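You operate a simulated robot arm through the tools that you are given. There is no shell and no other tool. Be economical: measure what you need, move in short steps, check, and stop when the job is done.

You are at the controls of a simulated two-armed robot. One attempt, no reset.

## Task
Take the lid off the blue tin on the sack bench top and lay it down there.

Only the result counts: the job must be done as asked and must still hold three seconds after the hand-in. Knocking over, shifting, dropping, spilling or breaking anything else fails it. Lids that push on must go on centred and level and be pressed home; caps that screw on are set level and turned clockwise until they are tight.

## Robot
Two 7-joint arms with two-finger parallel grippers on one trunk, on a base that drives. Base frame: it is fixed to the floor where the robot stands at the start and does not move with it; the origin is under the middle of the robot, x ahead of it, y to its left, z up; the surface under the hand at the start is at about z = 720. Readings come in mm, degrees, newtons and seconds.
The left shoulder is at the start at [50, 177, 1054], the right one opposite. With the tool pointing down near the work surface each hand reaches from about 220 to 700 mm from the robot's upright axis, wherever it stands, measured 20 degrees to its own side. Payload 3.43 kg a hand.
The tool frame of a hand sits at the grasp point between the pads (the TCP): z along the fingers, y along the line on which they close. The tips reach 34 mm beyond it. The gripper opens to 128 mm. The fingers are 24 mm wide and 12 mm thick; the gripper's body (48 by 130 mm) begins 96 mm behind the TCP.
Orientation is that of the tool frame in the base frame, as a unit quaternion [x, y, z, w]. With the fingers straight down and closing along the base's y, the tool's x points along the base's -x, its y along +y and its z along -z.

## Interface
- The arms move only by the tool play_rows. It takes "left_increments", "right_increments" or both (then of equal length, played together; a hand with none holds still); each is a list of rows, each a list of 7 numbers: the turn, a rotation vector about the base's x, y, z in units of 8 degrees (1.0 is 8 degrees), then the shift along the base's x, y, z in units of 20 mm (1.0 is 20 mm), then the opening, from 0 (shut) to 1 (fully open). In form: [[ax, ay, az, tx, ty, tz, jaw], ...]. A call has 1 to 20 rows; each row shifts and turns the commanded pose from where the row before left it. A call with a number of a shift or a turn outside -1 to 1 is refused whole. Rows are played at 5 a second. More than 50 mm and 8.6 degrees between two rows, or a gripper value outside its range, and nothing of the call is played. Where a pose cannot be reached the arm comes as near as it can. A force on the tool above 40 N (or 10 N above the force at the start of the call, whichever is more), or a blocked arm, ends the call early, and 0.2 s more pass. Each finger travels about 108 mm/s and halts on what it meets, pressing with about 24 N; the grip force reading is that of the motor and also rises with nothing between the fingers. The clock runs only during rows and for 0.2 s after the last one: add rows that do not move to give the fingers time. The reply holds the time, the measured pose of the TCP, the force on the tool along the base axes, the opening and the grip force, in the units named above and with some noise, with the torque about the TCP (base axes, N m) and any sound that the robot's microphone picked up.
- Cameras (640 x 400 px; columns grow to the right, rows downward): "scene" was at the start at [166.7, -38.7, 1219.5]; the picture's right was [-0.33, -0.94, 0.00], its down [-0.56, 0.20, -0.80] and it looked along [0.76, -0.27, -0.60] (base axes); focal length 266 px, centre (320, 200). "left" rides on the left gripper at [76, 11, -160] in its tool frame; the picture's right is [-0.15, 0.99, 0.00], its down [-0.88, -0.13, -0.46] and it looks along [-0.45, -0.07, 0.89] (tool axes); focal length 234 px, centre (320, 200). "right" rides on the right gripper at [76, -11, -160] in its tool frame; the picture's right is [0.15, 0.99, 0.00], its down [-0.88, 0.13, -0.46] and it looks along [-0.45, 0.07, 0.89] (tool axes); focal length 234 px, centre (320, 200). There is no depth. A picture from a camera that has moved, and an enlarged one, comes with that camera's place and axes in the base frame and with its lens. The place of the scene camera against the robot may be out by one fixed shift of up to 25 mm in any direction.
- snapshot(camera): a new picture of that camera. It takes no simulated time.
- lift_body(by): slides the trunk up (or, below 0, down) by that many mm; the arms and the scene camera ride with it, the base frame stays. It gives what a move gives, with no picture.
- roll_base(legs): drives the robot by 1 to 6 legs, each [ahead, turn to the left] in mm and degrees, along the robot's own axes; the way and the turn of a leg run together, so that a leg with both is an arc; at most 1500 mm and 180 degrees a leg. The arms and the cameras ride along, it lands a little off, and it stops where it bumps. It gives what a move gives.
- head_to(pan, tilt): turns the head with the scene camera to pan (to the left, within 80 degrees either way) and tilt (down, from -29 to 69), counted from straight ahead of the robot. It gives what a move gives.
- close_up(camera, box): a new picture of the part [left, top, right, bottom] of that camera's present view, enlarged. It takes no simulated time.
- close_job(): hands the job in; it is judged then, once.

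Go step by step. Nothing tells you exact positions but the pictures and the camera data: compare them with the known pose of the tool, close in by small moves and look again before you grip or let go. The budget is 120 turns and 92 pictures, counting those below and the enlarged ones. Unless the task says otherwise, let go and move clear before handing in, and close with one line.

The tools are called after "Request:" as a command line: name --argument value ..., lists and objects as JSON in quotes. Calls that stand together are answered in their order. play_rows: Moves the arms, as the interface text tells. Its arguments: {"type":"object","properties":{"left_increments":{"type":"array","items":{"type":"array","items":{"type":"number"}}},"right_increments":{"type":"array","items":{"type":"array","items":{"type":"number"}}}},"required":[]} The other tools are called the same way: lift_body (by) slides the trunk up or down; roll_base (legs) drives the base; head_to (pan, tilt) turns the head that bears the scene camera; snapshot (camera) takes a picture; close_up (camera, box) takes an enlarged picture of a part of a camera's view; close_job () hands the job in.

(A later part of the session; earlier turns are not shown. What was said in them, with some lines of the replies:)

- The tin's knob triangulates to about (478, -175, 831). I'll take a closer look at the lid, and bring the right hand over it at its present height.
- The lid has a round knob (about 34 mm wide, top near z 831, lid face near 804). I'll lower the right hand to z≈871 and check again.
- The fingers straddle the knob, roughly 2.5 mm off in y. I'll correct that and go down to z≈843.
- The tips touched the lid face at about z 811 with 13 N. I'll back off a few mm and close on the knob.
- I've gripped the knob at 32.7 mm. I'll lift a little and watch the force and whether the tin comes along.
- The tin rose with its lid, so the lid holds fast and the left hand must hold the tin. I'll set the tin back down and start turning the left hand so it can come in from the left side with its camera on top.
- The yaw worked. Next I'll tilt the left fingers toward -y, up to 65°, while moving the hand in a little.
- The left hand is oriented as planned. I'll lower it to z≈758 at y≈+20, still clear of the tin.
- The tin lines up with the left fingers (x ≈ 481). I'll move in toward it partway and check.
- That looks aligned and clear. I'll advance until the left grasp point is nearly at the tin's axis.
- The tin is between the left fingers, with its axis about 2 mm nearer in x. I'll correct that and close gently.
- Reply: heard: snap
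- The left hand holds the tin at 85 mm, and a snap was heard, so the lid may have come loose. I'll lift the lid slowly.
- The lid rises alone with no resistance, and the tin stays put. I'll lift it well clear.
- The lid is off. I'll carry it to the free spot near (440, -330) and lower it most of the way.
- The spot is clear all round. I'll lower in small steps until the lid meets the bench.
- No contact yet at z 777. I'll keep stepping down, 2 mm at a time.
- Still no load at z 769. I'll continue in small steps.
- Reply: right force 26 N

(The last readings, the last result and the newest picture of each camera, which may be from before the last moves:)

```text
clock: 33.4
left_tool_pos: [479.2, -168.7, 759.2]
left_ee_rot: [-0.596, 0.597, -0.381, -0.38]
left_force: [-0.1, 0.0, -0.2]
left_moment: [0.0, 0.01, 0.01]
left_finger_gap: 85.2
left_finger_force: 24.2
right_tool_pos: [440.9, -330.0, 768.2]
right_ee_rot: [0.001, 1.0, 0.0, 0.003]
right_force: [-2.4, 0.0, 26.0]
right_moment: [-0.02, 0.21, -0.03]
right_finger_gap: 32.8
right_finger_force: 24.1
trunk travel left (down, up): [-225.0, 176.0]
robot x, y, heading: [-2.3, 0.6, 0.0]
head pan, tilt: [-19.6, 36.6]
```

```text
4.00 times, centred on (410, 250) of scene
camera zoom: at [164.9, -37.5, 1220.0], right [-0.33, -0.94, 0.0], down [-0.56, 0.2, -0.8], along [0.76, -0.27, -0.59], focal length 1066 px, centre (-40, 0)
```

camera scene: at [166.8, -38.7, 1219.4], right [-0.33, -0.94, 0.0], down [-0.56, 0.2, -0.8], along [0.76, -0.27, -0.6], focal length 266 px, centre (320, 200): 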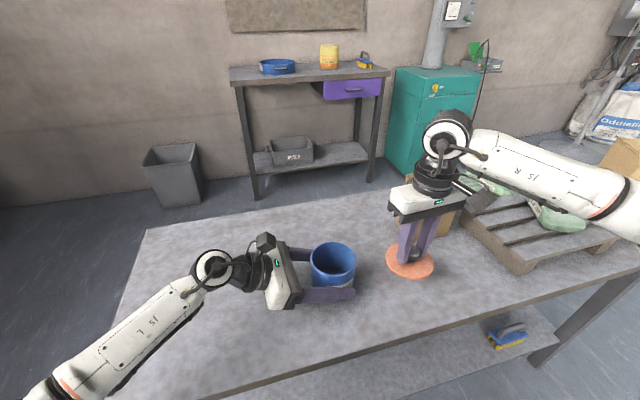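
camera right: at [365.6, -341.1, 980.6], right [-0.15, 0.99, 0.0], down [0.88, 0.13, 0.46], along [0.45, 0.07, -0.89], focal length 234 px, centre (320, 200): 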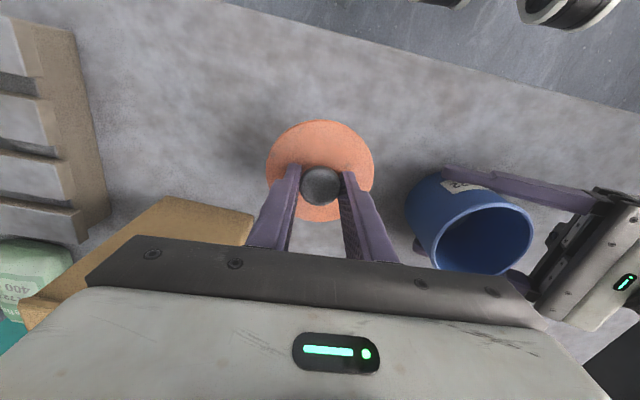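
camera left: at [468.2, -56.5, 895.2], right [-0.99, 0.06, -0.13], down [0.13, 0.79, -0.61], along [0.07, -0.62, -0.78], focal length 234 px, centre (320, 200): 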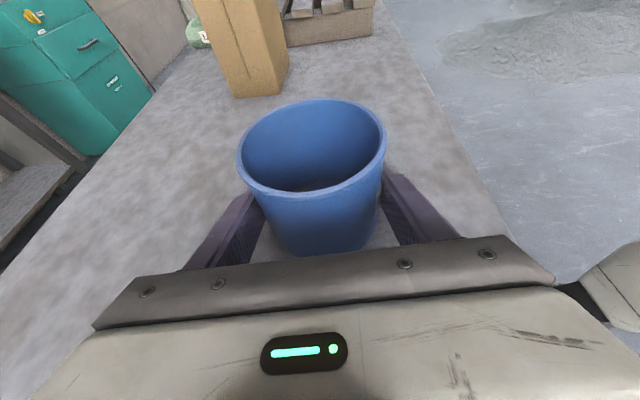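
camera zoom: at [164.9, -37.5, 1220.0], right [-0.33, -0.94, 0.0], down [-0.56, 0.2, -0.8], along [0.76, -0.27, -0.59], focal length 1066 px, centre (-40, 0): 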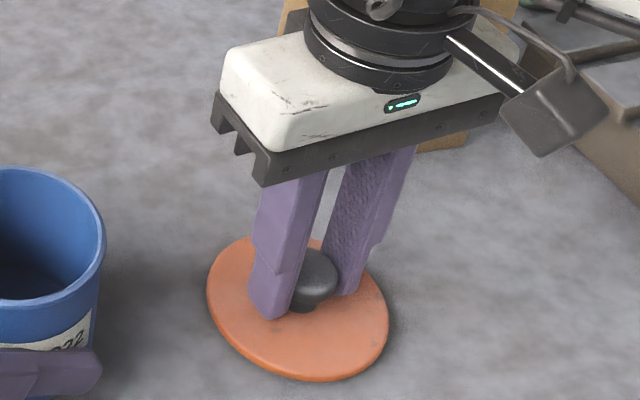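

The lid is down on the bench. I'll relieve the pressure, open the right hand and rise clear.

Request:
play_rows --right_increments '[[0, 0, 0, 0, 0, 0.14, 0], [0, 0, 0, 0, 0, 0, 0], [0, 0, 0, 0, 0, 0, 0.3], [0, 0, 0, 0, 0, 0, 0.4], [0, 0, 0, 0, 0, 0, 0.5], [0, 0, 0, 0, 0, 0, 0.5], [0, 0, 0, 0, 0, 0.5, 0.5], [0, 0, 0, 0, 0, 1, 0.5], [0, 0, 0, 0, 0, 1, 0.5], [0, 0, 0, 0, 0, 1, 0.5], [0, 0, 0, 0, 0, 1, 0.5], [0, 0, 0, 0, 0, 1, 0.5], [0, 0, 0, 0, 0, 1, 0.5], [0, 0, 0, 0, 0, 1, 0.5], [0, 0, 0, 0, 0, 0, 0.5]]'

Request:
snapshot --camera "scene"

Request:
snapshot --camera "left"

Request:
close_up --camera "scene" --box '[270, 210, 450, 320]'

```text
clock: 36.6
left_tool_pos: [479.8, -170.0, 758.2]
left_ee_rot: [-0.596, 0.596, -0.38, -0.381]
left_force: [0.6, -0.5, 0.1]
left_moment: [-0.01, 0.02, 0.01]
left_finger_gap: 85.3
left_finger_force: 24.2
right_tool_pos: [439.2, -331.6, 918.5]
right_ee_rot: [0.0, 1.0, 0.001, 0.0]
right_force: [0.6, -0.6, 0.7]
right_moment: [-0.02, 0.06, -0.03]
right_finger_gap: 63.7
right_finger_force: 0.0
trunk travel left (down, up): [-225.0, 176.0]
robot x, y, heading: [-0.8, 0.3, 0.0]
head pan, tilt: [-19.6, 36.6]
```

```text
56 pictures are left
camera scene: at [166.8, -38.7, 1219.4], right [-0.33, -0.94, 0.0], down [-0.56, 0.2, -0.8], along [0.76, -0.27, -0.6], focal length 266 px, centre (320, 200)
```

scene: 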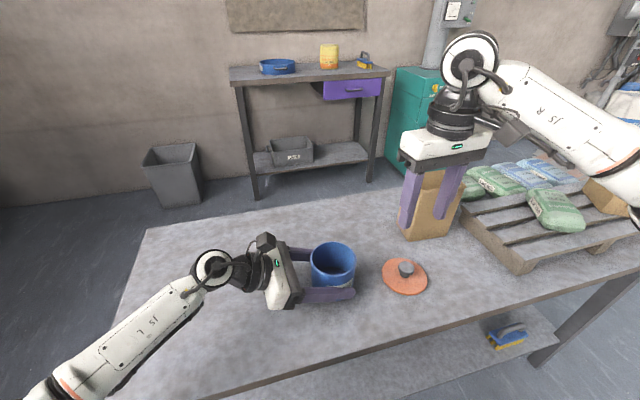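

```text
55 pictures are left
camera left: at [468.2, -56.5, 895.2], right [-0.99, 0.06, -0.13], down [0.13, 0.79, -0.61], along [0.07, -0.62, -0.78], focal length 234 px, centre (320, 200)
```

left: 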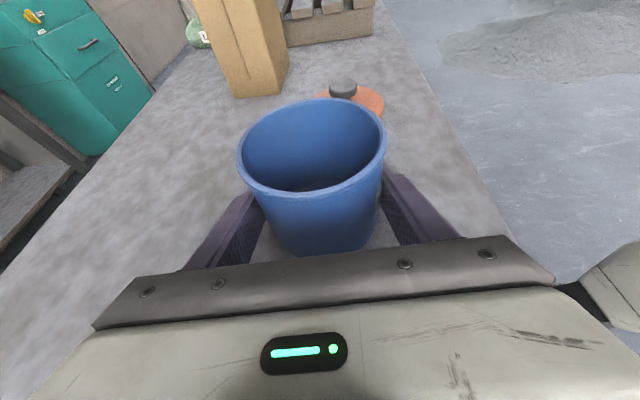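

```text
3.56 times, centred on (360, 265) of scene
camera zoom: at [166.8, -38.7, 1219.4], right [-0.33, -0.94, 0.0], down [-0.56, 0.2, -0.8], along [0.76, -0.27, -0.6], focal length 947 px, centre (178, -31)
```

zoom: 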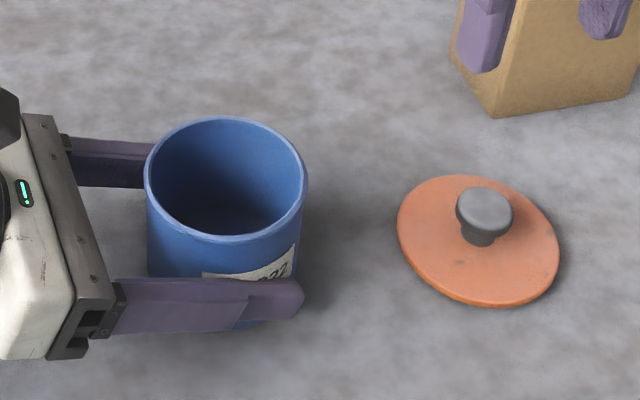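

The lid lies on the bench. Now I'll open the left hand and withdraw it straight back along +y.

Request:
play_rows --left_increments '[[0, 0, 0, 0, 0, -0.03, 0.66], [0, 0, 0, 0, 0, 0, 0.7], [0, 0, 0, 0, 0, 0, 0.8], [0, 0, 0, 0, 0, 0, 0.95], [0, 0, 0, 0, 0, 0, 1], [0, 0, 0, 0, 0, 0, 1]]'

Request:
snapshot --camera "left"

```text
clock: 38.0
left_tool_pos: [480.2, -169.4, 756.3]
left_ee_rot: [0.597, -0.596, 0.38, 0.38]
left_force: [-0.3, -0.3, -0.3]
left_moment: [-0.04, -0.01, -0.02]
left_finger_gap: 128.2
left_finger_force: 0.1
right_tool_pos: [440.7, -330.6, 917.8]
right_ee_rot: [0.0, 1.0, 0.0, 0.0]
right_force: [-0.4, 0.5, 0.1]
right_moment: [-0.02, -0.02, 0.0]
right_finger_gap: 64.0
right_finger_force: 0.0
trunk travel left (down, up): [-225.0, 176.0]
robot x, y, heading: [0.1, -1.6, -0.3]
head pan, tilt: [-19.6, 36.6]
```

```text
53 pictures are left
camera left: at [468.3, -56.5, 894.8], right [-0.99, 0.06, -0.13], down [0.13, 0.79, -0.61], along [0.07, -0.62, -0.78], focal length 234 px, centre (320, 200)
```

left: 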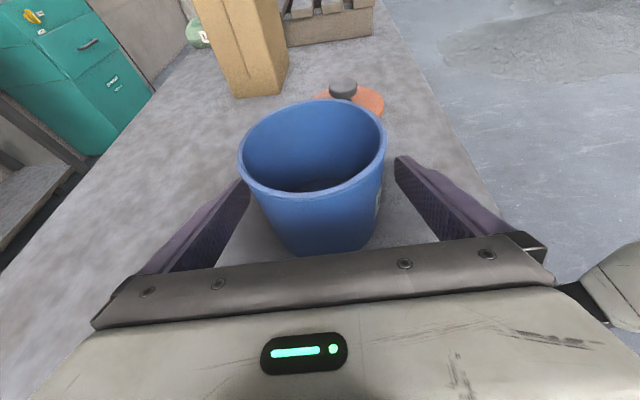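

The tin is released and standing. I'll pull the left hand back.

Request:
play_rows --left_increments '[[0, 0, 0, 0, 0.5, 0, 1], [0, 0, 0, 0, 1, 0, 1], [0, 0, 0, 0, 1, 0, 1], [0, 0, 0, 0, 1, 0, 1], [0, 0, 0, 0, 1, 0, 1], [0, 0, 0, 0, 1, 0, 1], [0, 0, 0, 0, 1, 0, 1], [0, 0, 0, 0, 1, 0, 1], [0, 0, 0, 0, 1, 0.5, 1], [0, 0, 0, 0, 1, 0.5, 1], [0, 0, 0, 0, 0, 0, 1]]'

Request:
snapshot --camera "scene"

Request:
close_up --camera "scene" --box '[270, 210, 450, 320]'

Request:
snapshot --camera "left"

```text
clock: 40.4
left_tool_pos: [479.8, 20.9, 777.6]
left_ee_rot: [0.596, -0.596, 0.38, 0.38]
left_force: [-0.3, -0.2, 0.3]
left_moment: [0.0, -0.01, -0.02]
left_finger_gap: 127.8
left_finger_force: 0.0
right_tool_pos: [440.1, -330.8, 917.2]
right_ee_rot: [0.0, 1.0, 0.0, 0.0]
right_force: [0.7, -0.5, 0.0]
right_moment: [0.0, 0.04, 0.03]
right_finger_gap: 64.1
right_finger_force: 0.0
trunk travel left (down, up): [-225.0, 176.0]
robot x, y, heading: [0.4, 2.4, -0.1]
head pan, tilt: [-19.6, 36.6]
```

```text
52 pictures are left
camera scene: at [166.7, -38.7, 1219.4], right [-0.33, -0.94, 0.0], down [-0.56, 0.2, -0.8], along [0.76, -0.27, -0.6], focal length 266 px, centre (320, 200)
```

scene: 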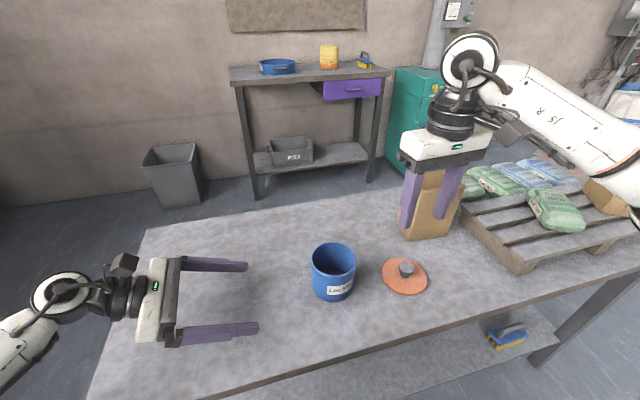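

```text
3.56 times, centred on (360, 265) of scene
camera zoom: at [166.7, -38.7, 1219.4], right [-0.33, -0.94, 0.0], down [-0.56, 0.2, -0.8], along [0.76, -0.27, -0.6], focal length 947 px, centre (178, -31)
```

zoom: 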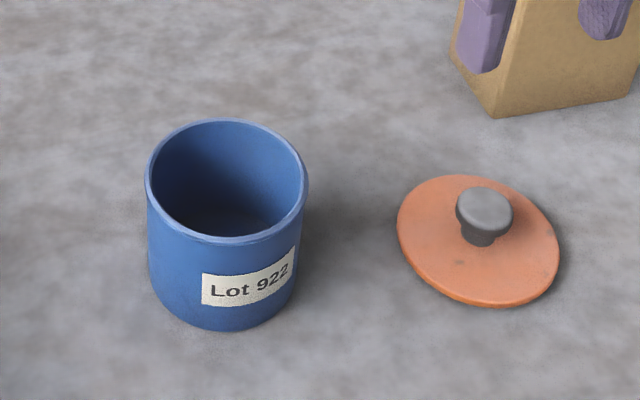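

```text
50 pictures are left
camera left: at [468.5, 134.6, 916.2], right [-0.99, 0.06, -0.13], down [0.13, 0.79, -0.61], along [0.07, -0.62, -0.78], focal length 234 px, centre (320, 200)
```

left: 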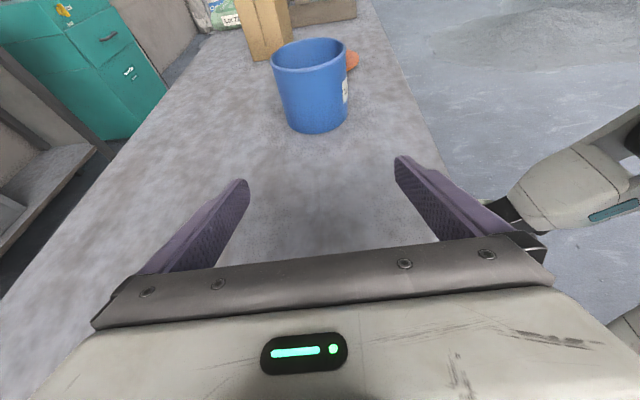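

The tin stands upright where it was and the lid lies flat on the bench beside it. Both hands are clear, so I'm handing in.

Request:
close_job

```text
The job is handed in.
```

The blue tin's lid is off and lying on the bench top beside the tin, which is still standing where it was. Both hands are clear and the job is handed in.
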